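You operate a simulated robot arm through the tools that you are given. There is no shell and no other tool. Be economical: measure what you need, move in short steps, check, and stop when the job is done.

The job below is to be done with a simulated robot arm. You get a single attempt, and the scene is never put back.

Task
Put one of the green beads from the top of the orange bench on the plate there. Put the blue jug in the sink. Put two of the two-pod strips from the top of the long table on the snack cupboard top. Stack the bead bag that says "364" from the counter end of the long table on top of the bead bag marked "361". Open the orange drawer, take the pattern card labelled "237" from the top of the purple counter and leave it in the inside of the orange drawer and shut the drawer again. Take the thread cone from the top of the purple counter and put it on the upper right shelf of the white bench. Take the blue spool and put it on top of the grey parcel. Open the right blue drawer, put the square pendant in the inside of the right blue drawer and shut the drawer again. Turn the brown knob to 5. Pull the green door open. The order is free. Set down upright: blue jug, pattern card, thread cone.

It is judged by the outcome, as a careful person would: the job done as asked, and still so three seconds after it is handed in. It fails if anything else is knocked over, pushed out of place, dropped, spilled or broken.

Robot
A 7-joint arm with a fingered hand on a trunk, on a base that drives. Base frame: it is fixed to the floor where the robot stands at the start and does not move with it; the origin is under the middle of the robot, x ahead of it, y to its left, z up. Units: mm, rad, N and s.
With the tool pointing down near the work surface it reaches from about 220 to 780 mm from the robot's upright axis, wherever it stands. Its first joint turns from -2.897 to 2.897 rad. Places, roughly: bead bag [-1500, 2000, 750]; blue jug [-1500, 1250, 750]; blue spool [-1500, 3750, 1000]; brown knob [-3900, 1800, 1000]; green bead (2x2x2 cm) [600, 100, 800]; green bead (2x2x3 cm) [400, 800, 800]; green bead (3x3x2 cm) [500, 0, 800]; green door [-3600, 2300, 400]; grey parcel (12x12x10 cm) [-1800, 3900, 900]; inside of the orange drawer [500, 1000, 700]; inside of the right blue drawer [-2500, 3600, 700]; orange drawer [500, 1000, 700]; pattern card [-250, 4000, 1000]; plate (18x18x3 cm) [800, 100, 800]; right blue drawer [-2500, 3500, 800]; sink [-3800, 3700, 700]; snack cupboard top [-3300, -3100, 900]; square pendant (5x6x3 cm) [-2300, 3500, 900]; thread cone (8x8x12 cm) [-700, 3900, 900]; two-pod strip (7x5x4 cm) [-1900, 1200, 800]; upper right shelf of the white bench [-3900, 300, 400]. Payload 4 kg.
The TCP is the grasp point between the finger pads, 28 mm short of the fingertips. In the tool frame z runs along the fingers and y along their closing line. Largest opening 168 mm; the body of the gripper starts 79 mm behind the TCP. The gripper is a hand of 4 fingers: y runs from the thumb to the fingers, the wrist lies at [0, 0, -249] in the tool frame.
Orientation is that of the tool frame in the base frame, as [roll, pitch, yaw] about the fixed x, y, z axes, in that order (R = Rz(yaw) Ry(pitch) Rx(roll)). With the fingers straight down and closing along the base's y, the tool's x points along the base's -x, its y along +y and its z along -z.

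Tools
- The arm moves only by the tool nudge_tool. Its argument "plan" is one flat list of numbers, 6 for each row, row after row: the shift along the tool's x, y, z in mm, then the turn, a rotation vector about the tool's x, y, z in rad. In form: [tx, ty, tz, rx, ry, rz, tx, ty, tz, rx, ry, rz, ...]. A call has 1 to 8 rows; each row is the pose to reach, as a shift and turn from the pose commanded when the call began, along the tool's axes at that moment. Rows are played at 5 a second. More than 50 mm and 0.15 rad between two rows, and nothing of the call is played. A pose out of reach is approached as far as the arm can. The call stops where the force on the tool passes 40 N (or 10 N more than at its start, if that is more) or the arm is blocked; 0.2 s more then pass. In this call time passes only in rows, and 0.2 s behind the last. The reply holds the time, the measured pose of the TCP, the force on the tool along the base axes, the opening and the grip force, in the units named above and with some noise, with the torque about the TCP (base axes, N m) and any sound that the robot's microphone picked up.
- Cameras (640 x 400 px; columns grow to the right, rows downward): "scene" is now at [-5.2, 215.6, 1480]; the picture's right is [0.71, -0.71, 0.00], its down [-0.57, -0.57, -0.60] and it looks along [0.42, 0.42, -0.80] (base axes); focal length 266 px, centre (320, 200). "wrist" rides on the gripper at [60, -60, -110] in the tool frame; the picture's right is [0.71, 0.71, 0.00], its down [-0.56, 0.56, -0.61] and it looks along [-0.44, 0.43, 0.79] (tool axes); focal length 265 px, centre (320, 200).
- capture(camera): a new picture of that camera. The clock stands still meanwhile.
- slide_trunk(by): slides the trunk up (or, below 0, down) by that many mm; the arm and the scene camera ride with it, the base frame stays. It gives what a move gives, with no picture.
- drive_base(legs): drives the robot by 1 to 6 legs, each [ahead, turn to the left] in mm and rad, along the robot's own axes; the way and the turn of a leg run together, so that a leg with both is an arc; at most 1500 mm and 3.142 rad a leg. The arm and the cameras ride along, it lands a little off, and it stops where it bumps. It gives what a move gives.
- move_fingers(finger1, finger2, finger3, thumb_bend): sets how far each is bent, from 0 (flat) to 1 (curled in); at 0.3 the hand is open as for a grip, at 0.7 the pads meet at the TCP. One left out holds its place. A second passes; each finger stops where it meets its share of the squeeze, and holds until it gets a number again. It is the only way to open and close the hand. It gives what a move gives, with no picture; readings hold the bend of each and the force on the fingers (four entries, about 0 where the hand has none), thumb and palm.
- turn_head(pan, tilt): turns the head with the scene camera to pan (to the left, within 2.705 rad either way) and tilt (down, from -0.506 to 1.204), counted from straight ahead of the robot. It gives what a move gives.
- pixel_to_xyz(camera, pixels): for up to 12 pixels [column, row] of the newest picture of that camera ("zoom" is the newest enlarged one), the place [x, y, z] in the base frame of the surface seen there, good to about 2 mm. The clock stands still meanwhile.
- enlarge(camera, box): a new picture of the part [left, top, right, bottom] of that camera's present view, enlarged. The clock stands still meanwhile.
- finish_job(): hands the job in; it is judged then, once.

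Go step by step. Measure first, check grasps and placings, and put right what went wrong. The budget is 378 turns and 342 pictures, counting those below and the enlarged ones. Unless the task says otherwise, let go and move clear before handing in.

The tools are called as name(argument=value, ...) on one line, values as JSON. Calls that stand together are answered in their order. nudge_tool: Moves the arm, as the interface text tells. Its arguments: {"type":"object","properties":{"plan":{"type":"array"}},"required":["plan"]} The other tools are called the same way: slide_trunk (by) slides the trunk up or down; move_fingers (finger1, finger2, finger3, thumb_bend) moves the fingers one by one; drive_base (legs) drives the base; turn_head (pan, tilt) turns the head that bears the scene camera; capture (camera) takes a picture; pixel_to_xyz (camera, pixels) gives the place of the surface under pixels of a picture; enlarge (camera, box) takes an enlarged picture of a part of a camera's view; finish_job () hands the job in.

At the start:

```text
t: 0.0
tcp_pos: [227.4, 319.9, 1068.6]
orientation: [-3.141, -0.002, -3.139]
ft_force: [0.2, -0.3, 0.0]
moment: [0.02, -0.02, -0.01]
finger_gap: 167.9
gripper_force: 0.0
shape: jaw
bend: [0.3, 0.3, 0.3, 0.3]
finger forces: [0.1, 0.1, 0.0, 0.0, 0.1, 0.0]
trunk travel left (down, up): [-513.0, 77.0]
robot x, y, heading: [-1.8, 1.0, -0.001]
head pan, tilt: [0.785, 0.93]
```

scene: 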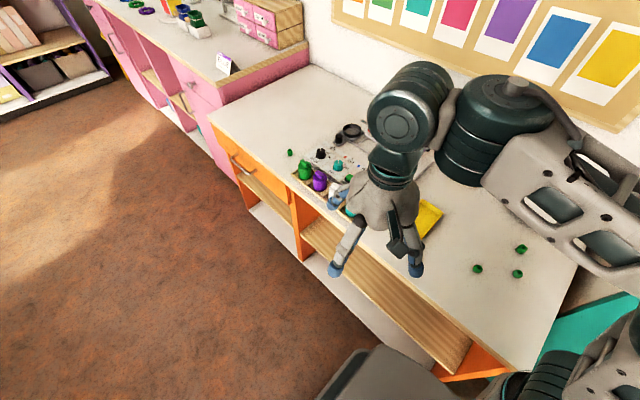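
wrist: 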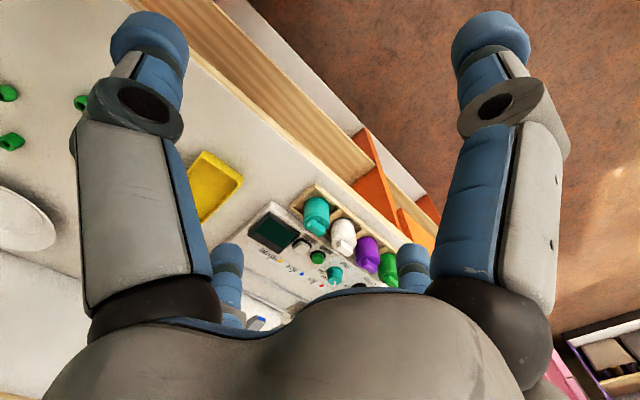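

The scene picture shows the orange bench with green beads around (478,268), (518,273), (521,249). I'll turn the head towards the bench to measure beads and plate.

turn_head(pan=0.0, tilt=0.8)

capture(camera="scene")

```text
t: 1.1
tcp_pos: [227.3, 319.6, 1068.2]
orientation: [3.141, -0.003, 3.141]
ft_force: [1.0, 0.3, -0.8]
moment: [0.0, 0.0, 0.01]
finger_gap: 167.8
gripper_force: 0.0
shape: jaw
bend: [0.3, 0.3, 0.3, 0.3]
finger forces: [0.1, 0.0, 0.0, 0.1, 0.1, 0.0]
trunk travel left (down, up): [-513.0, 77.0]
robot x, y, heading: [0.1, -4.5, -0.0]
head pan, tilt: [0.0, 0.799]
```

```text
339 pictures are left
```

scene: 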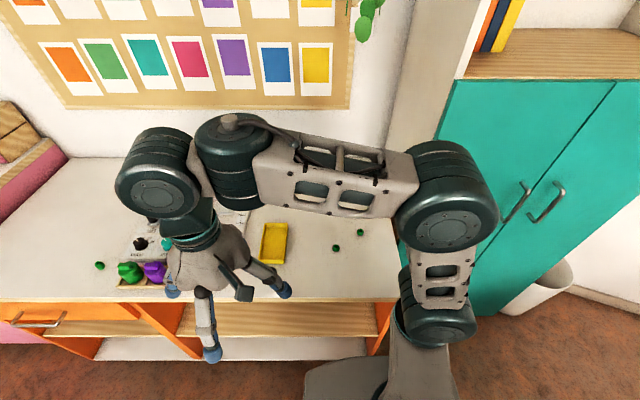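

Two beads show at (337,248) and (361,233); the arm hides the plate. I'll measure what's visible and take a wrist view.

pixel_to_xyz(camera="scene", pixels=[[336, 247], [361, 232], [99, 265], [350, 260], [274, 240], [300, 301]])

capture(camera="wrist")

```text
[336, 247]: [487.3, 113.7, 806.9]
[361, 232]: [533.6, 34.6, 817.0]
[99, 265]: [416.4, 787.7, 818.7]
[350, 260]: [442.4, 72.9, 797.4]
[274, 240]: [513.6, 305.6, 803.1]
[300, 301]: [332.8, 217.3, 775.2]
```

```text
338 pictures are left
```

wrist: 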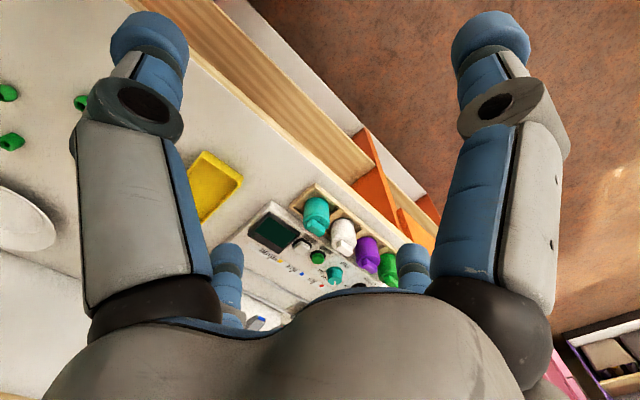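

pixel_to_xyz(camera="wrist", pixels=[[8, 92], [10, 141], [82, 102], [12, 220], [30, 205], [52, 235], [3, 192], [15, 245]])

enlarge(camera="scene", box=[280, 180, 440, 280])

```text
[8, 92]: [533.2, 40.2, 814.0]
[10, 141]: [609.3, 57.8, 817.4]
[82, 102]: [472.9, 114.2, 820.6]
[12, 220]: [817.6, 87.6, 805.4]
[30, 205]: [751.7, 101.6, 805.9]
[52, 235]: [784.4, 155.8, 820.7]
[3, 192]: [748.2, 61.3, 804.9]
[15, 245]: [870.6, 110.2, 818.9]
```

```text
4.00 times, centred on (360, 230) of scene
```

zoom: 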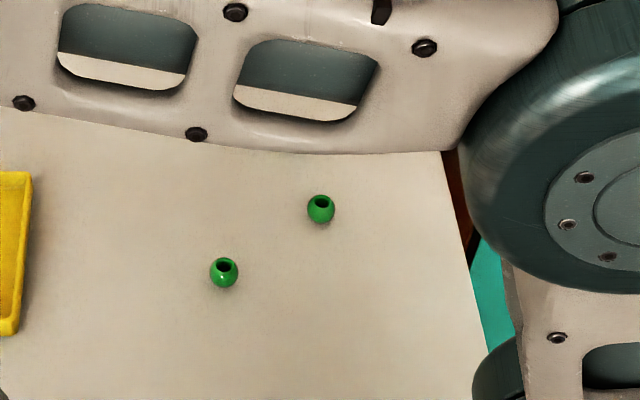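

Bench top z≈797, beads at about (480,114), (533,38), (609,58), plate near (800,100). I'll move above the nearest bead at height 930 and pre-close the fingers a bit.

nudge_tool(plan=[-32, -26, 17, 0, 0, 0, -64, -52, 34, 0, 0, 0, -96, -78, 52, 0, 0, 0, -127, -103, 69, 0, 0, 0, -159, -129, 86, 0, 0, 0, -190, -155, 103, 0, 0, 0, -222, -181, 120, 0, 0, 0, -253, -206, 138, 0, 0, 0])

move_fingers(finger1=0.5, finger2=0.5, finger3=0.5, thumb_bend=0.5)

capture(camera="wrist")

capture(camera="scene")

```text
t: 2.9
tcp_pos: [478.9, 111.0, 930.4]
orientation: [-3.141, -0.001, 3.14]
ft_force: [0.1, -0.5, -0.4]
moment: [0.03, 0.0, -0.01]
finger_gap: 167.7
gripper_force: 0.1
shape: jaw
bend: [0.3, 0.3, 0.3, 0.3]
finger forces: [0.0, 0.1, 0.0, 0.0, 0.0, 0.0]
trunk travel left (down, up): [-513.0, 77.0]
robot x, y, heading: [-5.0, -0.9, -0.001]
head pan, tilt: [0.0, 0.799]
```

```text
t: 3.9
tcp_pos: [478.0, 111.9, 930.1]
orientation: [-3.141, -0.002, 3.141]
ft_force: [0.6, 0.6, 0.2]
moment: [-0.02, 0.03, -0.02]
finger_gap: 57.6
gripper_force: 0.1
shape: fingers
bend: [0.5, 0.5, 0.5, 0.5]
finger forces: [0.1, 0.0, 0.0, 0.0, 0.0, 0.1]
trunk travel left (down, up): [-513.0, 77.0]
robot x, y, heading: [-1.1, 0.5, 0.002]
head pan, tilt: [0.0, 0.799]
```

```text
336 pictures are left
```

wrist: 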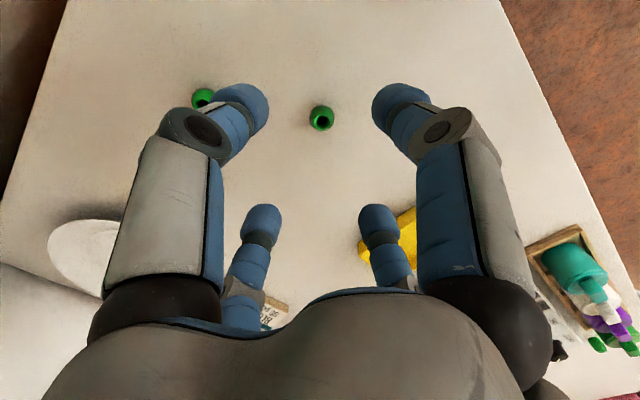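

```text
335 pictures are left
```

scene: 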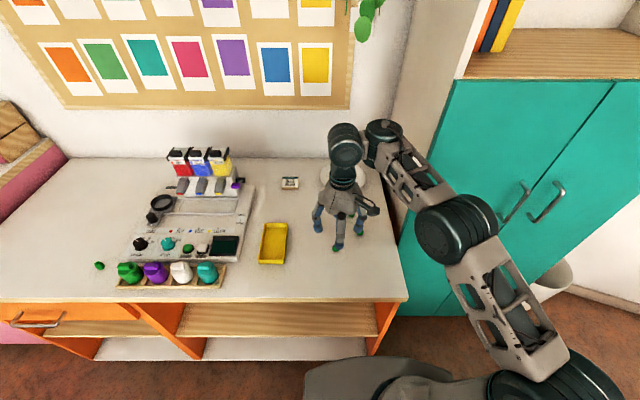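

The bead is at (321,117) with the fingers' tips at (250,105), (400,100), (262,222), (378,222). I'll measure finger tips and bead to learn the hand geometry.

pixel_to_xyz(camera="wrist", pixels=[[250, 105], [400, 98], [263, 218], [377, 218], [321, 117], [203, 96], [322, 107], [260, 120], [388, 112], [272, 222], [368, 222], [320, 126]])

```text
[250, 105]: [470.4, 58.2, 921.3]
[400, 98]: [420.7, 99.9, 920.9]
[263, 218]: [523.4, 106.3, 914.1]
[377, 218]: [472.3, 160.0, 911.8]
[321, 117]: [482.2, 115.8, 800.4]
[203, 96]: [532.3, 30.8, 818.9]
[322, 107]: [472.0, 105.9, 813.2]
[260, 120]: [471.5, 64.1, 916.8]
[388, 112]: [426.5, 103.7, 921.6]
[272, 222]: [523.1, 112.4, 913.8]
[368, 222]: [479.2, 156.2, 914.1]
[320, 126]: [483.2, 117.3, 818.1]
```

Fingers surround the TCP on four sides and the bead hole lies right under the TCP at (478,112). Descend 100 mm and close.

nudge_tool(plan=[0, 0, 40, 0, 0, 0, 0, 0, 75, 0, 0, 0, 0, 0, 92, 0, 0, 0, 0, 0, 100, 0, 0, 0])

move_fingers(finger1=0.7, finger2=0.7, finger3=0.7, thumb_bend=0.7)

capture(camera="wrist")

```text
t: 5.0
tcp_pos: [481.4, 111.0, 837.1]
orientation: [3.136, 0.013, 3.139]
ft_force: [0.8, -1.3, 19.4]
moment: [-0.26, 0.9, 0.17]
finger_gap: 59.4
gripper_force: 10.1
shape: fingers
bend: [0.48, 0.5, 0.5, 0.5]
finger forces: [16.2, 0.1, 0.0, 0.0, 3.3, 0.0]
trunk travel left (down, up): [-513.0, 77.0]
robot x, y, heading: [1.8, 1.0, 0.004]
head pan, tilt: [0.0, 0.799]
stopped in row 4: the force on the tool passed its limit at 44 N (the readings are from after the stop); the commanded pose is now the measured one
```

```text
t: 6.0
tcp_pos: [480.2, 111.6, 835.9]
orientation: [3.137, 0.009, -3.141]
ft_force: [-6.3, -3.0, 24.4]
moment: [-0.16, 1.58, 0.18]
finger_gap: 40.5
gripper_force: 18.4
shape: fingers
bend: [0.45, 0.65, 0.67, 0.66]
finger forces: [22.9, 5.1, 3.1, 0.1, 5.9, 0.0]
trunk travel left (down, up): [-513.0, 77.0]
robot x, y, heading: [2.0, 2.6, 0.001]
head pan, tilt: [0.0, 0.799]
```

```text
334 pictures are left
```

wrist: 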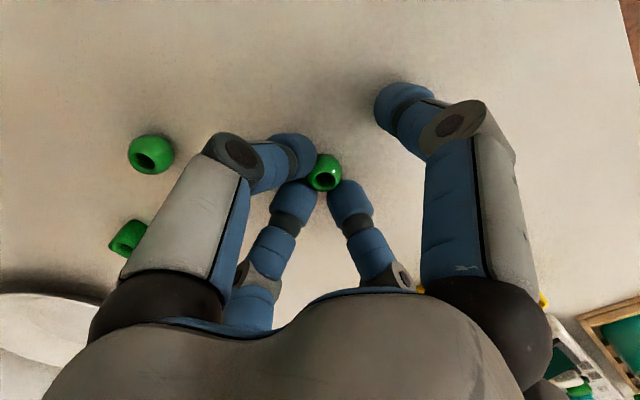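

Finger 1 (upper right, at (400,105)) is jammed on the bench while the other three touch the bead. I'll raise 7 mm and close finger 1.

nudge_tool(plan=[0, 0, -7, 0, 0, 0])

move_fingers(finger1=0.7, finger2=0.7, finger3=0.7, thumb_bend=0.7)

capture(camera="wrist")

```text
t: 6.5
tcp_pos: [480.9, 111.2, 839.4]
orientation: [3.14, 0.008, 3.139]
ft_force: [0.7, -0.1, 0.9]
moment: [0.0, -0.02, -0.01]
finger_gap: 25.7
gripper_force: 6.7
shape: fingers
bend: [0.53, 0.65, 0.67, 0.66]
finger forces: [0.0, 4.7, 3.1, 0.0, 5.8, 0.0]
trunk travel left (down, up): [-513.0, 77.0]
robot x, y, heading: [1.0, -0.6, 0.001]
head pan, tilt: [0.0, 0.799]
```

```text
t: 7.5
tcp_pos: [481.5, 111.0, 841.9]
orientation: [3.138, 0.008, -3.141]
ft_force: [-0.7, -0.1, -0.4]
moment: [-0.03, 0.02, 0.0]
finger_gap: 11.0
gripper_force: 10.7
shape: fingers
bend: [0.65, 0.65, 0.67, 0.66]
finger forces: [5.0, 5.1, 4.2, 0.0, 6.1, 0.0]
trunk travel left (down, up): [-513.0, 77.0]
robot x, y, heading: [0.4, 0.7, -0.001]
head pan, tilt: [0.0, 0.799]
```

```text
333 pictures are left
```

wrist: 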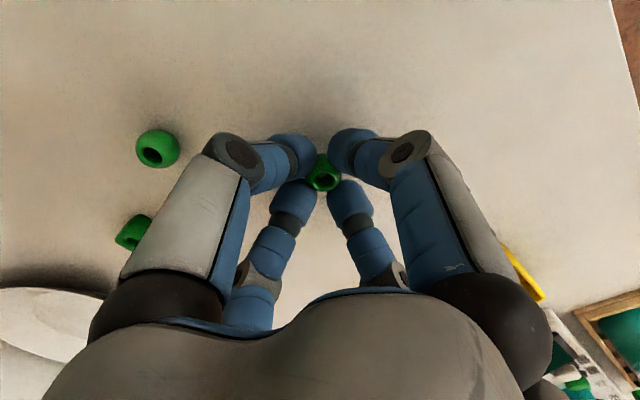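

All four fingers grip the bead (~5 N each). Lift and carry to above the plate, then look.

nudge_tool(plan=[0, 0, -40, 0, 0, 0, -20, 0, -75, 0, 0, 0, -68, 2, -75, 0, 0, 0, -116, 4, -75, 0, 0, 0, -164, 6, -75, 0, 0, 0, -212, 8, -75, 0, 0, 0, -255, 10, -75, 0, 0, 0, -285, 12, -75, 0, 0, 0])

capture(camera="wrist")

capture(camera="scene")

```text
t: 9.2
tcp_pos: [754.4, 113.1, 918.2]
orientation: [3.136, 0.008, 3.133]
ft_force: [0.0, -1.2, 0.5]
moment: [0.09, 0.01, -0.02]
finger_gap: 10.3
gripper_force: 10.1
shape: fingers
bend: [0.65, 0.65, 0.67, 0.67]
finger forces: [4.6, 5.1, 4.0, 0.0, 6.0, 0.0]
out of reach, approached as far as the arm can: row 8
trunk travel left (down, up): [-513.0, 77.0]
robot x, y, heading: [-1.6, 1.0, -0.004]
head pan, tilt: [0.0, 0.799]
```

```text
332 pictures are left
```

wrist: 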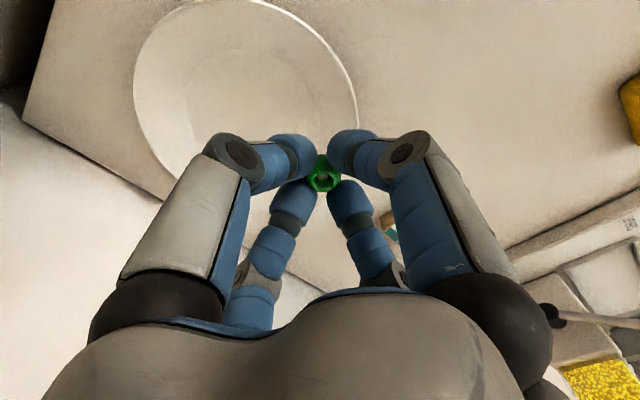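

```text
331 pictures are left
```

scene: 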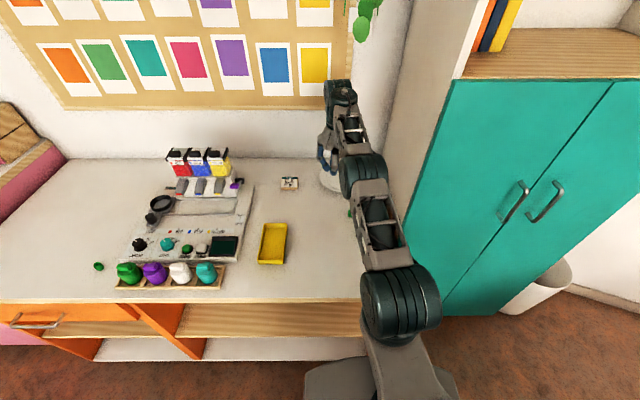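

Arm reached its limit at x=754. I'll measure the plate rim and see how far off I am.

pixel_to_xyz(camera="wrist", pixels=[[136, 75], [356, 100], [250, 70], [300, 20], [160, 165], [230, 110], [255, 2], [300, 260]])

```text
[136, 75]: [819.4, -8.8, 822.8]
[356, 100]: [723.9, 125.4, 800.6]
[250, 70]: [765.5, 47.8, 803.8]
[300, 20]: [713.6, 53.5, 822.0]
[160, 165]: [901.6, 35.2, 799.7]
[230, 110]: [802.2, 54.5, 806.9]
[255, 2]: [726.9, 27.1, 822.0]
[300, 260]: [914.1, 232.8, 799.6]
```

Plate centre ≈ (797,74), rim radius ≈86, floor z≈805. I'll drive ahead 40 mm, then move sideways over the centre.

drive_base(legs=[[40, 0]])

nudge_tool(plan=[0, -36, 0, 0, 0, 0, 0, -36, 30, 0, 0, 0])

```text
t: 10.1
tcp_pos: [795.0, 119.2, 917.5]
orientation: [3.138, 0.008, -3.141]
ft_force: [-0.6, 0.1, -0.5]
moment: [-0.01, 0.0, 0.01]
finger_gap: 10.4
gripper_force: 10.3
shape: fingers
bend: [0.65, 0.65, 0.67, 0.67]
finger forces: [4.6, 5.1, 3.9, 0.1, 6.0, 0.0]
trunk travel left (down, up): [-513.0, 77.0]
robot x, y, heading: [41.7, 0.1, 0.005]
head pan, tilt: [0.0, 0.799]
```

```text
t: 10.7
tcp_pos: [793.2, 82.8, 888.3]
orientation: [3.138, 0.011, 3.139]
ft_force: [-0.5, -1.4, 0.3]
moment: [-0.01, 0.0, -0.02]
finger_gap: 10.1
gripper_force: 9.2
shape: fingers
bend: [0.65, 0.65, 0.67, 0.67]
finger forces: [4.5, 5.0, 4.0, 0.0, 5.9, 0.1]
trunk travel left (down, up): [-513.0, 77.0]
robot x, y, heading: [41.0, -4.2, -0.005]
head pan, tilt: [0.0, 0.799]
```

Lower to ~851 and release gently.

nudge_tool(plan=[0, 0, 20, 0, 0, 0, 0, 0, 37, 0, 0, 0])

move_fingers(finger1=0.58, finger2=0.58, finger3=0.58, thumb_bend=0.58)

capture(camera="wrist")

```text
t: 11.3
tcp_pos: [795.7, 84.3, 850.7]
orientation: [3.138, 0.009, 3.141]
ft_force: [-0.7, -0.4, -0.5]
moment: [0.0, -0.05, 0.0]
finger_gap: 10.3
gripper_force: 9.9
shape: fingers
bend: [0.65, 0.65, 0.67, 0.67]
finger forces: [4.6, 5.2, 4.0, 0.1, 5.9, 0.0]
trunk travel left (down, up): [-513.0, 77.0]
robot x, y, heading: [43.8, -0.1, 0.003]
head pan, tilt: [0.0, 0.799]
```

```text
t: 12.3
tcp_pos: [796.6, 84.5, 852.1]
orientation: [3.137, 0.009, 3.141]
ft_force: [1.2, 0.4, -0.5]
moment: [-0.01, 0.01, -0.02]
finger_gap: 35.4
gripper_force: 0.0
shape: fingers
bend: [0.57, 0.57, 0.57, 0.57]
finger forces: [0.1, 0.1, 0.1, 0.0, 0.0, 0.0]
trunk travel left (down, up): [-513.0, 77.0]
robot x, y, heading: [42.4, -0.1, -0.002]
head pan, tilt: [0.0, 0.799]
```

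```text
330 pictures are left
```

wrist: 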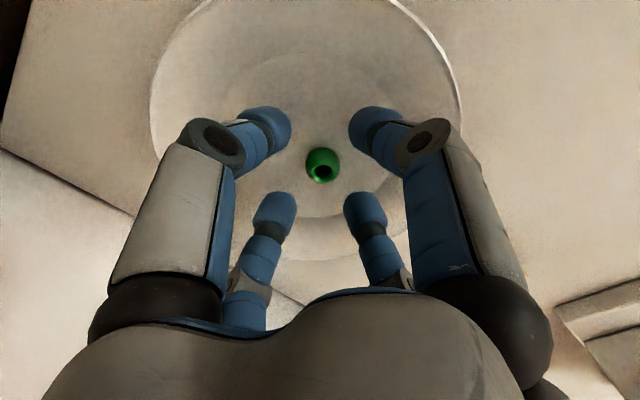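

The bead sits on the plate at (322,165). Rise and fold back towards the starting pose.

nudge_tool(plan=[0, 0, -48, 0, 0, 0, 0, 0, -96, 0, 0, 0, 45, 15, -110, 0, 0, 0, 90, 30, -120, 0, 0, 0, 135, 45, -130, 0, 0, 0, 180, 60, -140, 0, 0, 0, 225, 75, -150, 0, 0, 0, 270, 90, -160, 0, 0, 0])

turn_head(pan=0.9, tilt=0.7)

capture(camera="scene")

```text
t: 14.1
tcp_pos: [522.6, 171.7, 1009.9]
orientation: [3.139, 0.01, 3.14]
ft_force: [-0.4, 0.1, 0.0]
moment: [0.0, -0.02, 0.02]
finger_gap: 35.6
gripper_force: 0.1
shape: fingers
bend: [0.57, 0.57, 0.57, 0.57]
finger forces: [0.1, 0.1, 0.0, 0.0, 0.1, 0.0]
trunk travel left (down, up): [-513.0, 77.0]
robot x, y, heading: [34.3, -0.2, -0.001]
head pan, tilt: [0.0, 0.799]
```

```text
t: 15.3
tcp_pos: [524.8, 171.6, 1009.3]
orientation: [3.139, 0.008, 3.14]
ft_force: [-0.6, 0.2, 0.2]
moment: [0.02, 0.01, 0.02]
finger_gap: 35.9
gripper_force: 0.1
shape: fingers
bend: [0.57, 0.57, 0.57, 0.57]
finger forces: [0.1, 0.0, 0.1, 0.0, 0.0, 0.0]
trunk travel left (down, up): [-513.0, 77.0]
robot x, y, heading: [42.7, -0.0, 0.002]
head pan, tilt: [0.901, 0.7]
```

```text
329 pictures are left
```

scene: 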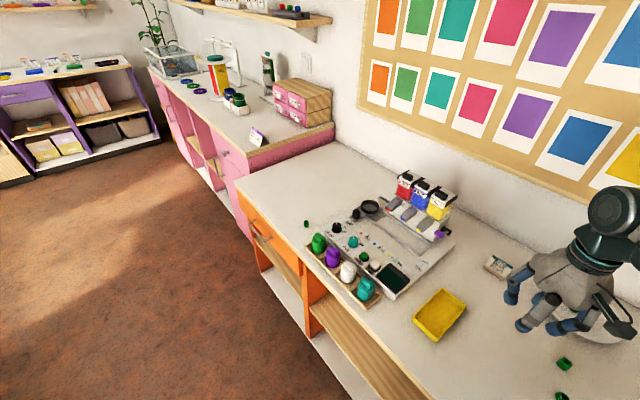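

Scene shows the drawer with its handle around (255,240). Measure it with an enlarged view.

turn_head(pan=1.1, tilt=0.95)

enlarge(camera="scene", box=[200, 60, 520, 260])

```text
t: 16.1
tcp_pos: [523.2, 172.2, 1010.1]
orientation: [3.139, 0.006, 3.14]
ft_force: [0.0, 0.0, -0.6]
moment: [0.01, 0.02, 0.01]
finger_gap: 35.8
gripper_force: 0.1
shape: fingers
bend: [0.57, 0.57, 0.57, 0.57]
finger forces: [0.1, 0.0, 0.0, 0.0, 0.0, 0.1]
trunk travel left (down, up): [-513.0, 77.0]
robot x, y, heading: [39.2, -2.4, 0.002]
head pan, tilt: [1.1, 0.949]
```

```text
2.00 times, centred on (360, 160) of scene
```

zoom: 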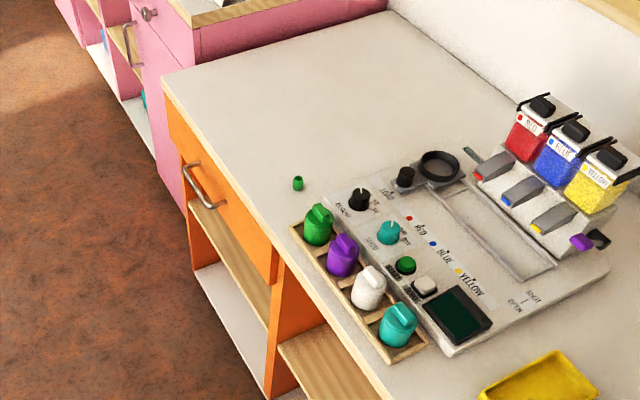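

pixel_to_xyz(camera="zoom", pixels=[[187, 165], [193, 184], [205, 199], [221, 206], [168, 105], [275, 285], [190, 205], [268, 270], [190, 155], [215, 190], [165, 80], [325, 395]])

```text
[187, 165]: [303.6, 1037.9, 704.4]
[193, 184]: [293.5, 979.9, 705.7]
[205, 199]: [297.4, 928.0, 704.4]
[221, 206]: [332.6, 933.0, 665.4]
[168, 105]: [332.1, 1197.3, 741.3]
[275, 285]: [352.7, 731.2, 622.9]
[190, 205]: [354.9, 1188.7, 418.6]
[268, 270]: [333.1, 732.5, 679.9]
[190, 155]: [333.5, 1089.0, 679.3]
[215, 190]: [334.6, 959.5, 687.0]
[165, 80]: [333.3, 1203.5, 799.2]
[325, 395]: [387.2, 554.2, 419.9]
```

Drawer face at x=333, handle bar at x≈295, z≈704, y 925–1045. Before driving, survey the room behind and to the left.

turn_head(pan=1.9, tilt=0.45)

capture(camera="scene")

turn_head(pan=2.7, tilt=0.45)

capture(camera="scene")

```text
t: 17.2
tcp_pos: [522.9, 171.4, 1010.0]
orientation: [3.138, 0.009, 3.138]
ft_force: [0.3, -0.2, 0.3]
moment: [0.02, 0.0, 0.01]
finger_gap: 35.6
gripper_force: 0.1
shape: fingers
bend: [0.57, 0.57, 0.57, 0.57]
finger forces: [0.1, 0.0, 0.0, 0.0, 0.0, 0.0]
trunk travel left (down, up): [-513.0, 77.0]
robot x, y, heading: [40.5, -0.2, -0.004]
head pan, tilt: [1.901, 0.45]
```

```text
327 pictures are left
```

scene: 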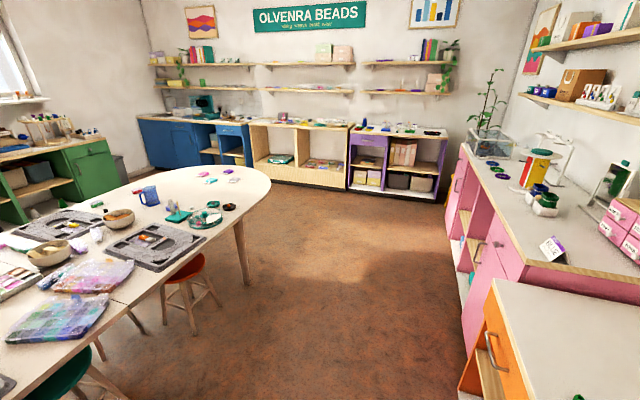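

```text
t: 18.4
tcp_pos: [523.3, 172.2, 1009.6]
orientation: [3.137, 0.01, 3.139]
ft_force: [-0.5, 1.0, 0.3]
moment: [0.04, 0.0, 0.01]
finger_gap: 35.7
gripper_force: 0.1
shape: fingers
bend: [0.57, 0.57, 0.57, 0.57]
finger forces: [0.0, 0.1, 0.0, 0.0, 0.0, 0.0]
trunk travel left (down, up): [-513.0, 77.0]
robot x, y, heading: [42.6, -3.3, 0.001]
head pan, tilt: [2.7, 0.45]
```

```text
326 pictures are left
```

scene: 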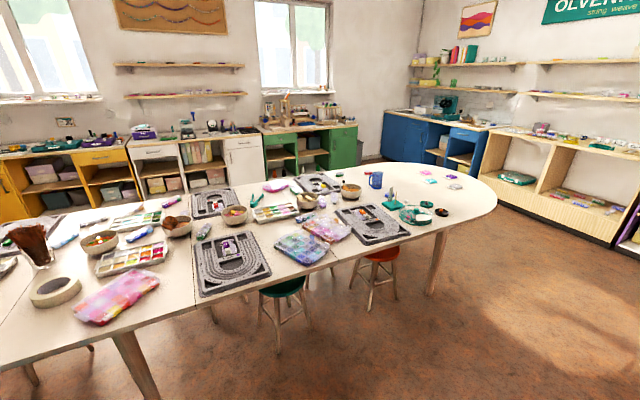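

Table with stools is behind; let me map key points for driving.

pixel_to_xyz(camera="scene", pixels=[[497, 200], [440, 222], [330, 265], [150, 335], [282, 290], [375, 258], [376, 180], [300, 245], [330, 228], [115, 298], [433, 290], [495, 330]])

enlarge(camera="scene", box=[170, 150, 490, 350])

```text
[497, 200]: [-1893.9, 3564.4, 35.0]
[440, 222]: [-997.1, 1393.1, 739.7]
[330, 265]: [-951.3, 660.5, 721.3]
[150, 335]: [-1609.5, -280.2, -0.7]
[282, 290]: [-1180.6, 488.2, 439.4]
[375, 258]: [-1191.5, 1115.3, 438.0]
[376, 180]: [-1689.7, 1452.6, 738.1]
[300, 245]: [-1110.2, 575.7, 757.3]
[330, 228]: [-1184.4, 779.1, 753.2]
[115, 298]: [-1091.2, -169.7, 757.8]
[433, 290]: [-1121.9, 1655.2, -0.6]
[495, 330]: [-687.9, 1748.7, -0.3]
```

```text
2.00 times, centred on (330, 250) of scene
```

zoom: 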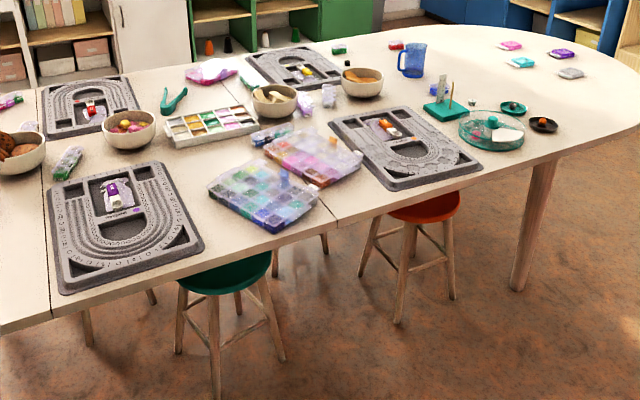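

Aisle between bench (x≈333) and table (x≈-950) is clear. Drive back, over to y≈980, and face the drawer.

drive_base(legs=[[-420, 0], [0, 1.571], [980, 0], [0, -1.571]])

turn_head(pan=0.2, tilt=0.9)

capture(camera="scene")

```text
t: 33.3
tcp_pos: [140.4, 1144.8, 1009.1]
orientation: [3.138, 0.009, 3.11]
ft_force: [-0.1, -0.3, 0.3]
moment: [0.02, 0.03, 0.03]
finger_gap: 35.7
gripper_force: 0.0
shape: fingers
bend: [0.57, 0.57, 0.57, 0.57]
finger forces: [0.0, 0.0, 0.0, 0.0, 0.0, 0.1]
trunk travel left (down, up): [-513.0, 77.0]
robot x, y, heading: [-347.1, 991.2, -0.031]
head pan, tilt: [2.7, 0.45]
```

```text
t: 35.5
tcp_pos: [139.4, 1144.7, 1009.8]
orientation: [3.138, 0.008, 3.11]
ft_force: [0.7, 0.1, 0.8]
moment: [0.01, 0.0, 0.01]
finger_gap: 35.3
gripper_force: 0.1
shape: fingers
bend: [0.57, 0.57, 0.57, 0.57]
finger forces: [0.0, 0.0, 0.0, 0.1, 0.0, 0.0]
trunk travel left (down, up): [-513.0, 77.0]
robot x, y, heading: [-350.0, 987.7, -0.029]
head pan, tilt: [0.201, 0.901]
```

```text
324 pictures are left
```

scene: 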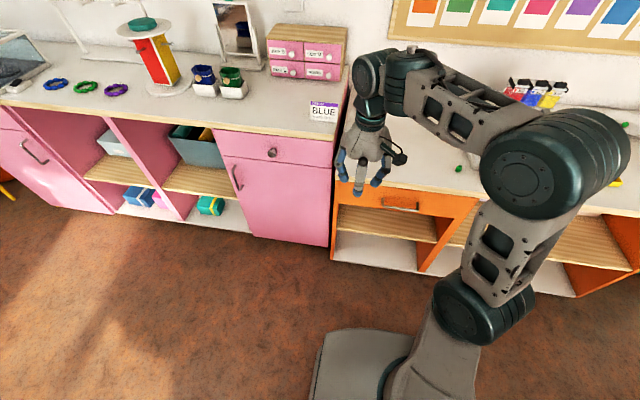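

Now tilt the hand forward (turn about tool y) while moving in front of the handle.

nudge_tool(plan=[2, -20, 14, 0, -0.147, 0, 5, -40, 28, 0, -0.294, 0, 8, -60, 41, 0, -0.441, 0, 10, -80, 55, 0, -0.588, 0, 12, -100, 69, 0, -0.735, 0, 15, -120, 83, 0, -0.882, 0, 18, -140, 96, 0, -1.029, 0, 20, -160, 110, 0, -1.176, 0])

drive_base(legs=[[0, 0.03]])

move_fingers(finger1=0.45, finger2=1.0, finger3=0.45, thumb_bend=1.0)

capture(camera="wrist")

```text
t: 37.3
tcp_pos: [149.2, 986.4, 899.0]
orientation: [3.13, 1.186, 3.1]
ft_force: [0.5, -0.7, 0.2]
moment: [0.02, -0.06, -0.01]
finger_gap: 35.9
gripper_force: 0.0
shape: fingers
bend: [0.57, 0.57, 0.57, 0.57]
finger forces: [0.0, 0.0, 0.0, 0.0, 0.1, 0.0]
out of reach, approached as far as the arm can: row 7, 8
trunk travel left (down, up): [-513.0, 77.0]
robot x, y, heading: [-350.6, 986.7, -0.029]
head pan, tilt: [0.201, 0.901]
```

```text
t: 38.1
tcp_pos: [149.7, 1001.4, 899.7]
orientation: [3.133, 1.186, 3.131]
ft_force: [-0.1, 0.3, 0.4]
moment: [-0.02, -0.03, 0.0]
finger_gap: 35.8
gripper_force: 0.0
shape: fingers
bend: [0.57, 0.57, 0.57, 0.57]
finger forces: [0.0, 0.0, 0.0, 0.0, 0.1, 0.1]
trunk travel left (down, up): [-513.0, 77.0]
robot x, y, heading: [-349.4, 991.1, -0.004]
head pan, tilt: [0.201, 0.901]
```

```text
t: 39.1
tcp_pos: [148.4, 999.8, 898.7]
orientation: [3.133, 1.185, 3.13]
ft_force: [0.5, 0.2, -0.2]
moment: [0.0, 0.01, -0.03]
finger_gap: 61.1
gripper_force: 0.0
shape: fingers
bend: [0.45, 0.8, 0.45, 0.97]
finger forces: [0.0, 0.0, 0.0, 0.0, 0.0, 0.1]
trunk travel left (down, up): [-513.0, 77.0]
robot x, y, heading: [-350.5, 989.0, -0.006]
head pan, tilt: [0.201, 0.901]
```

```text
323 pictures are left
```

wrist: 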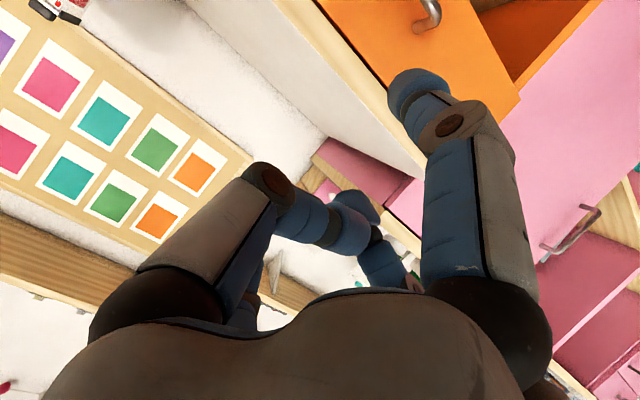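

Thumb and finger 2 are curled, finger 1 (lower) and 3 (upper) open. Lower trunk and finish the rotation to horizontal.

slide_trunk(by=-195)

nudge_tool(plan=[-7, 0, 18, 0, -0.13, 0, -14, 0, 36, 0, -0.26, 0, -23, 0, 56, 0, -0.385, 0])

capture(camera="scene")

```text
t: 41.2
tcp_pos: [148.8, 1000.9, 703.9]
orientation: [3.132, 1.186, 3.13]
ft_force: [0.3, 0.3, -0.5]
moment: [0.01, 0.02, -0.04]
finger_gap: 62.6
gripper_force: 0.0
shape: fingers
bend: [0.45, 0.81, 0.45, 0.99]
finger forces: [0.0, 0.0, 0.0, 0.0, 0.1, 0.0]
trunk travel left (down, up): [-318.0, 272.0]
robot x, y, heading: [-350.0, 988.9, 0.004]
head pan, tilt: [0.201, 0.901]
```

```text
t: 42.0
tcp_pos: [231.3, 997.6, 709.4]
orientation: [2.584, 1.567, 2.583]
ft_force: [-0.8, 0.3, -0.1]
moment: [0.01, -0.03, -0.03]
finger_gap: 62.9
gripper_force: 0.1
shape: fingers
bend: [0.45, 0.81, 0.45, 0.99]
finger forces: [0.0, 0.1, 0.0, 0.0, 0.0, 0.1]
out of reach, approached as far as the arm can: row 2, 3
trunk travel left (down, up): [-318.0, 272.0]
robot x, y, heading: [-346.7, 988.9, -0.005]
head pan, tilt: [0.201, 0.901]
```

```text
322 pictures are left
```

scene: 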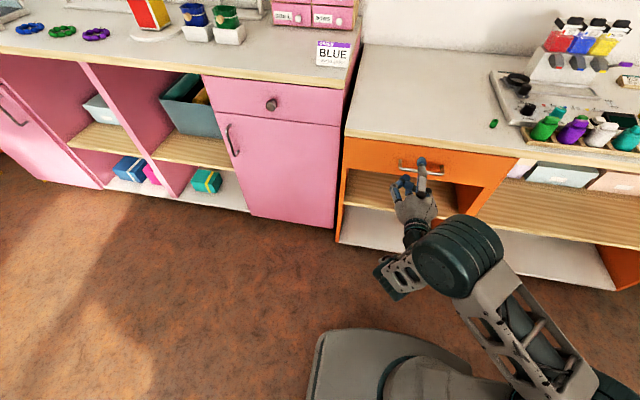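

nudge_tool(plan=[6, -8, 30, 0, 0, 0, 6, -8, 52, 0, 0, 0])

enlarge(camera="scene", box=[320, 110, 480, 210])

capture(camera="wrist")

```text
t: 42.6
tcp_pos: [282.0, 991.2, 701.9]
orientation: [2.09, 1.566, 2.091]
ft_force: [-21.3, -0.6, -1.0]
moment: [0.0, 0.06, 0.47]
finger_gap: 72.7
gripper_force: 17.9
shape: fingers
bend: [0.45, 1.0, 0.45, 1.0]
finger forces: [0.0, 35.6, 0.0, 0.0, 0.0, 0.0]
trunk travel left (down, up): [-318.0, 272.0]
robot x, y, heading: [-347.8, 987.3, -0.003]
head pan, tilt: [0.201, 0.901]
```

```text
4.00 times, centred on (400, 160) of scene
```

zoom: 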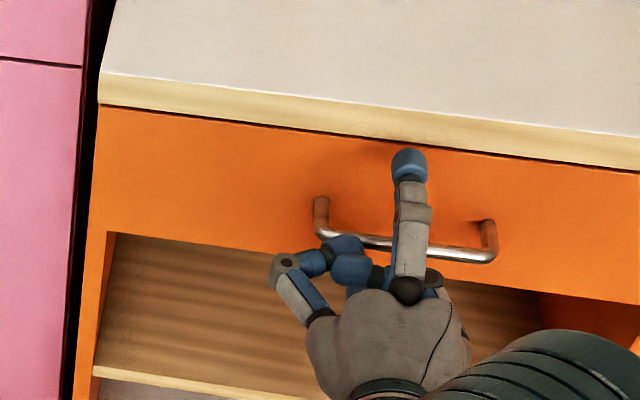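

```text
320 pictures are left
```

wrist: 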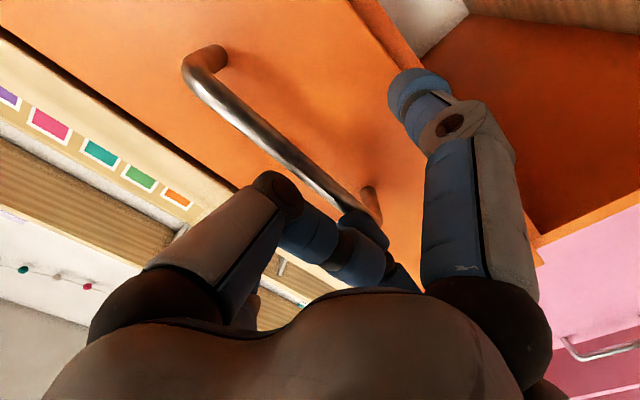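

Finger 2's curl touches the bar at TCP x=282; upper and lower fingers are past the bar. Back off slightly and close fingers 1 and 3.

nudge_tool(plan=[0, 0, -3, 0, 0, 0])

move_fingers(finger1=0.75, finger3=0.75)

enlarge(camera="scene", box=[320, 110, 480, 210])

```text
t: 43.0
tcp_pos: [278.7, 991.5, 702.6]
orientation: [1.855, 1.565, 1.852]
ft_force: [-13.4, -0.8, -2.1]
moment: [-0.05, 0.05, 0.29]
finger_gap: 71.9
gripper_force: 13.1
shape: fingers
bend: [0.45, 0.99, 0.45, 1.0]
finger forces: [0.1, 26.1, 0.0, 0.0, 0.1, 0.0]
trunk travel left (down, up): [-318.0, 272.0]
robot x, y, heading: [-348.7, 988.3, -0.005]
head pan, tilt: [0.201, 0.901]
```

```text
t: 44.0
tcp_pos: [278.4, 991.7, 703.8]
orientation: [1.89, 1.568, 1.889]
ft_force: [-7.7, -2.4, -3.2]
moment: [-0.05, 0.06, 0.35]
finger_gap: 42.1
gripper_force: 21.8
shape: fingers
bend: [0.67, 0.99, 0.72, 1.0]
finger forces: [7.3, 30.4, 5.6, 0.0, 0.1, 0.1]
trunk travel left (down, up): [-318.0, 272.0]
robot x, y, heading: [-347.0, 988.8, 0.0]
head pan, tilt: [0.201, 0.901]
```

```text
4.00 times, centred on (400, 160) of scene
```

zoom: 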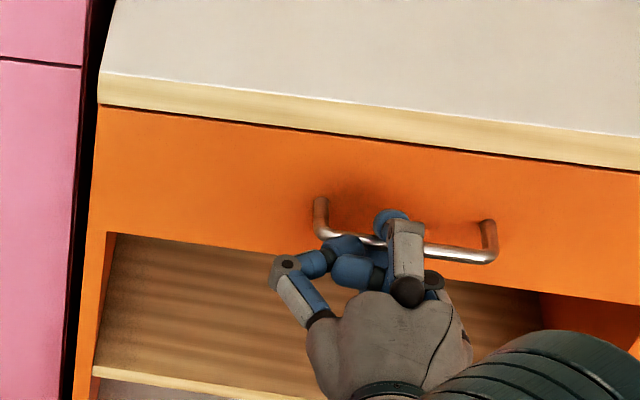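

Bar is held with both tips behind it. Pull by driving the base back 250 mm.

drive_base(legs=[[-250, 0]])

capture(camera="scene")

```text
t: 45.9
tcp_pos: [25.5, 991.3, 702.9]
orientation: [1.836, 1.567, 1.834]
ft_force: [-0.5, -5.4, 0.8]
moment: [0.02, -0.01, 0.11]
finger_gap: 41.0
gripper_force: 6.8
shape: fingers
bend: [0.67, 0.97, 0.72, 1.0]
finger forces: [6.9, 0.1, 5.9, 0.0, 0.0, 0.0]
trunk travel left (down, up): [-318.0, 272.0]
robot x, y, heading: [-602.2, 983.8, -0.003]
head pan, tilt: [0.201, 0.901]
```

```text
318 pictures are left
```

scene: 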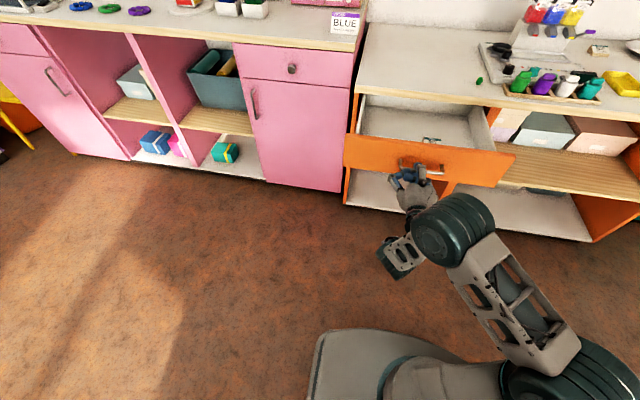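

Drawer is open ~250 mm. Release and measure the inside.

move_fingers(finger1=0.4, finger3=0.4)

drive_base(legs=[[-120, 0]])

capture(camera="scene")

```text
t: 46.9
tcp_pos: [24.6, 990.8, 702.2]
orientation: [1.805, 1.569, 1.801]
ft_force: [-1.2, -0.9, 0.9]
moment: [0.0, 0.0, 0.04]
finger_gap: 76.4
gripper_force: 0.0
shape: fingers
bend: [0.4, 0.94, 0.4, 1.0]
finger forces: [0.0, 0.0, 0.0, 0.1, 0.0, 0.0]
trunk travel left (down, up): [-318.0, 272.0]
robot x, y, heading: [-602.5, 987.6, 0.001]
head pan, tilt: [0.201, 0.901]
```

```text
t: 48.1
tcp_pos: [-94.3, 990.9, 703.3]
orientation: [1.894, 1.567, 1.889]
ft_force: [0.1, 0.1, -0.2]
moment: [0.0, -0.03, -0.02]
finger_gap: 75.3
gripper_force: 0.0
shape: fingers
bend: [0.4, 0.92, 0.4, 1.0]
finger forces: [0.0, 0.1, 0.1, 0.0, 0.0, 0.1]
trunk travel left (down, up): [-318.0, 272.0]
robot x, y, heading: [-720.5, 986.1, -0.001]
head pan, tilt: [0.201, 0.901]
```

```text
317 pictures are left
```

scene: 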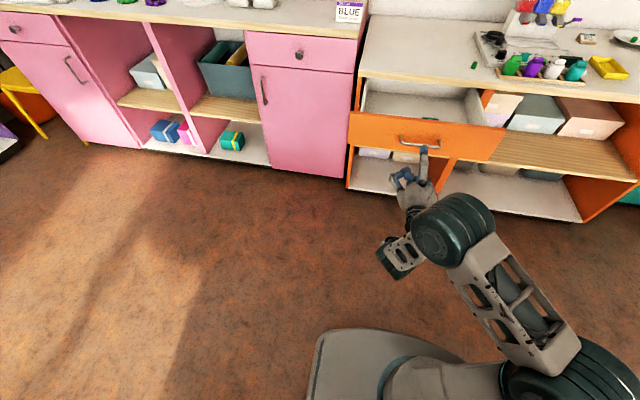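

pixel_to_xyz(camera="scene", pixels=[[420, 100], [400, 115], [368, 100], [358, 115], [500, 132], [470, 92], [470, 122], [420, 143], [500, 125], [420, 120], [352, 130]])

enlarge(camera="scene", box=[320, 50, 560, 200])

```text
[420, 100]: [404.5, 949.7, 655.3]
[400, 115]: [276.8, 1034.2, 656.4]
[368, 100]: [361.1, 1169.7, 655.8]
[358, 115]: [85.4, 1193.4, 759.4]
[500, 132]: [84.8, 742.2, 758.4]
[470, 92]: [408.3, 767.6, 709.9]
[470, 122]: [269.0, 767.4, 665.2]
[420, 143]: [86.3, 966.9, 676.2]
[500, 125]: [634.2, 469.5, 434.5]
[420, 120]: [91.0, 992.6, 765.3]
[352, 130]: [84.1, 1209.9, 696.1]
```

```text
2.67 times, centred on (440, 125) of scene
```

zoom: 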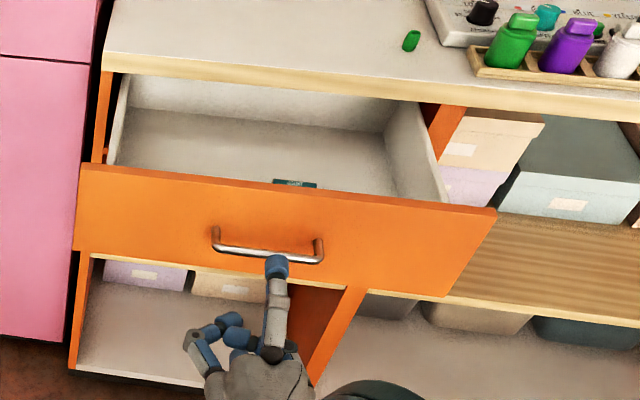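

Drawer floor z≈655, opening x≈100–333, y≈770–1190. Now turn the hand down again and raise the trunk before driving to the purple counter.

nudge_tool(plan=[-18, 0, 0, 0, 0.147, 0, -36, 0, 0, 0, 0.294, 0, -54, 0, 0, 0, 0.441, 0, -72, 0, 0, 0, 0.588, 0, -90, 0, 0, 0, 0.735, 0, -108, 0, 0, 0, 0.882, 0, -126, 0, 0, 0, 1.029, 0, -144, 0, 0, 0, 1.176, 0])

slide_trunk(by=200)

nudge_tool(plan=[0, 0, 0, 0, 0.13, 0, 0, 0, 0, 0, 0.26, 0, 0, 0, 0, 0, 0.395, 0])

turn_head(pan=1.571, tilt=0.35)

capture(camera="scene")

```text
t: 49.9
tcp_pos: [-94.9, 990.9, 847.0]
orientation: [3.138, 0.392, 3.137]
ft_force: [-0.1, 0.4, 0.3]
moment: [0.02, -0.01, -0.04]
finger_gap: 75.6
gripper_force: 0.0
shape: fingers
bend: [0.4, 0.92, 0.4, 1.0]
finger forces: [0.0, 0.0, 0.1, 0.0, 0.0, 0.0]
trunk travel left (down, up): [-318.0, 272.0]
robot x, y, heading: [-723.2, 990.6, 0.002]
head pan, tilt: [0.201, 0.901]
```

```text
t: 52.1
tcp_pos: [-93.3, 991.5, 1046.0]
orientation: [3.138, 0.393, 3.135]
ft_force: [0.8, -0.2, -0.4]
moment: [0.02, 0.0, -0.03]
finger_gap: 75.2
gripper_force: 0.1
shape: fingers
bend: [0.4, 0.92, 0.4, 1.0]
finger forces: [0.0, 0.0, 0.0, 0.0, 0.0, 0.1]
trunk travel left (down, up): [-518.0, 72.0]
robot x, y, heading: [-722.0, 990.9, -0.002]
head pan, tilt: [0.201, 0.901]
```

```text
t: 52.9
tcp_pos: [-93.9, 991.3, 1046.4]
orientation: [3.137, -0.003, 3.14]
ft_force: [0.3, 0.4, 1.5]
moment: [0.0, -0.02, 0.01]
finger_gap: 75.2
gripper_force: 0.0
shape: fingers
bend: [0.4, 0.92, 0.4, 1.0]
finger forces: [0.0, 0.0, 0.1, 0.1, 0.0, 0.1]
trunk travel left (down, up): [-518.0, 72.0]
robot x, y, heading: [-717.7, 990.8, 0.001]
head pan, tilt: [0.201, 0.901]
```

```text
t: 54.4
tcp_pos: [-94.4, 990.2, 1046.5]
orientation: [3.137, 0.001, 3.139]
ft_force: [-0.6, 0.6, -0.2]
moment: [-0.01, 0.02, 0.0]
finger_gap: 75.7
gripper_force: 0.0
shape: fingers
bend: [0.4, 0.92, 0.4, 1.0]
finger forces: [0.0, 0.1, 0.0, 0.0, 0.0, 0.0]
trunk travel left (down, up): [-518.0, 72.0]
robot x, y, heading: [-724.9, 990.6, -0.004]
head pan, tilt: [1.571, 0.351]
```

```text
315 pictures are left
```

scene: 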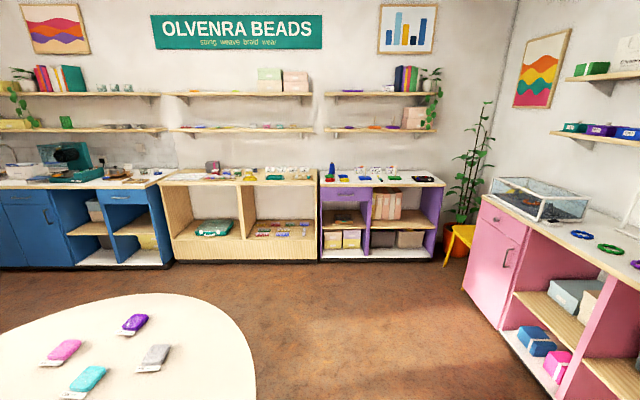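

enlarge(camera="scene", box=[200, 140, 460, 302])

pixel_to_xyz(camera="scene", pixels=[[320, 263], [440, 262], [172, 262], [320, 187], [445, 186], [500, 330], [255, 380], [155, 360], [88, 378], [62, 352], [135, 323], [462, 260]])

```text
2.46 times, centred on (330, 221) of scene
```

zoom: 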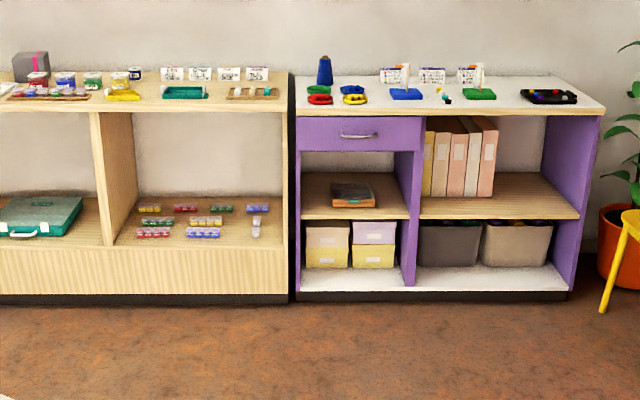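

```text
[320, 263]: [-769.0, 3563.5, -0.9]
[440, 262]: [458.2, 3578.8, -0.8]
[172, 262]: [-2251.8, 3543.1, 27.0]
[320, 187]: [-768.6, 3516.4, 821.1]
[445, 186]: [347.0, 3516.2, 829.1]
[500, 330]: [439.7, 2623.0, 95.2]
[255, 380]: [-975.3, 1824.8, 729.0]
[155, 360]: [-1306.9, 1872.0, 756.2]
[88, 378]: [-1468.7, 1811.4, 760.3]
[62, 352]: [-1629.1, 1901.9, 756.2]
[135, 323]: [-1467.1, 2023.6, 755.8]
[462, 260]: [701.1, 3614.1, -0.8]
```

Purple counter front edge y≈3516, top z≈830, spanning x −769…350. Drive to about (-330, 3000) facing it.

drive_base(legs=[[0, 1.39], [1030, 0], [1030, 0], [0, 0.181]])

turn_head(pan=0.0, tilt=0.5)

capture(camera="scene")

```text
t: 68.7
tcp_pos: [-353.1, 3634.6, 1045.5]
orientation: [3.138, 0.0, -1.573]
ft_force: [-0.5, 0.2, 0.4]
moment: [0.02, -0.02, 0.01]
finger_gap: 75.5
gripper_force: 0.1
shape: fingers
bend: [0.4, 0.92, 0.4, 1.0]
finger forces: [0.1, 0.0, 0.1, 0.0, 0.1, 0.0]
trunk travel left (down, up): [-518.0, 72.0]
robot x, y, heading: [-351.2, 3004.7, 1.569]
head pan, tilt: [1.571, 0.351]
```

```text
t: 70.3
tcp_pos: [-351.4, 3634.5, 1045.4]
orientation: [3.138, -0.002, -1.574]
ft_force: [0.3, 0.5, -0.5]
moment: [-0.02, 0.05, 0.02]
finger_gap: 75.2
gripper_force: 0.1
shape: fingers
bend: [0.4, 0.92, 0.4, 1.0]
finger forces: [0.0, 0.0, 0.0, 0.1, 0.0, 0.1]
trunk travel left (down, up): [-518.0, 72.0]
robot x, y, heading: [-353.6, 3009.1, 1.572]
head pan, tilt: [0.0, 0.499]
```

```text
313 pictures are left
```

scene: 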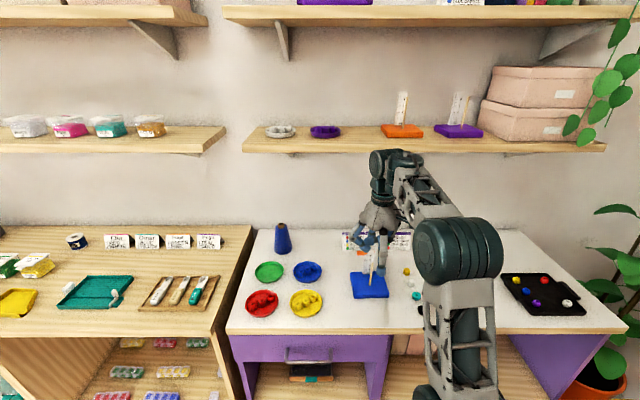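

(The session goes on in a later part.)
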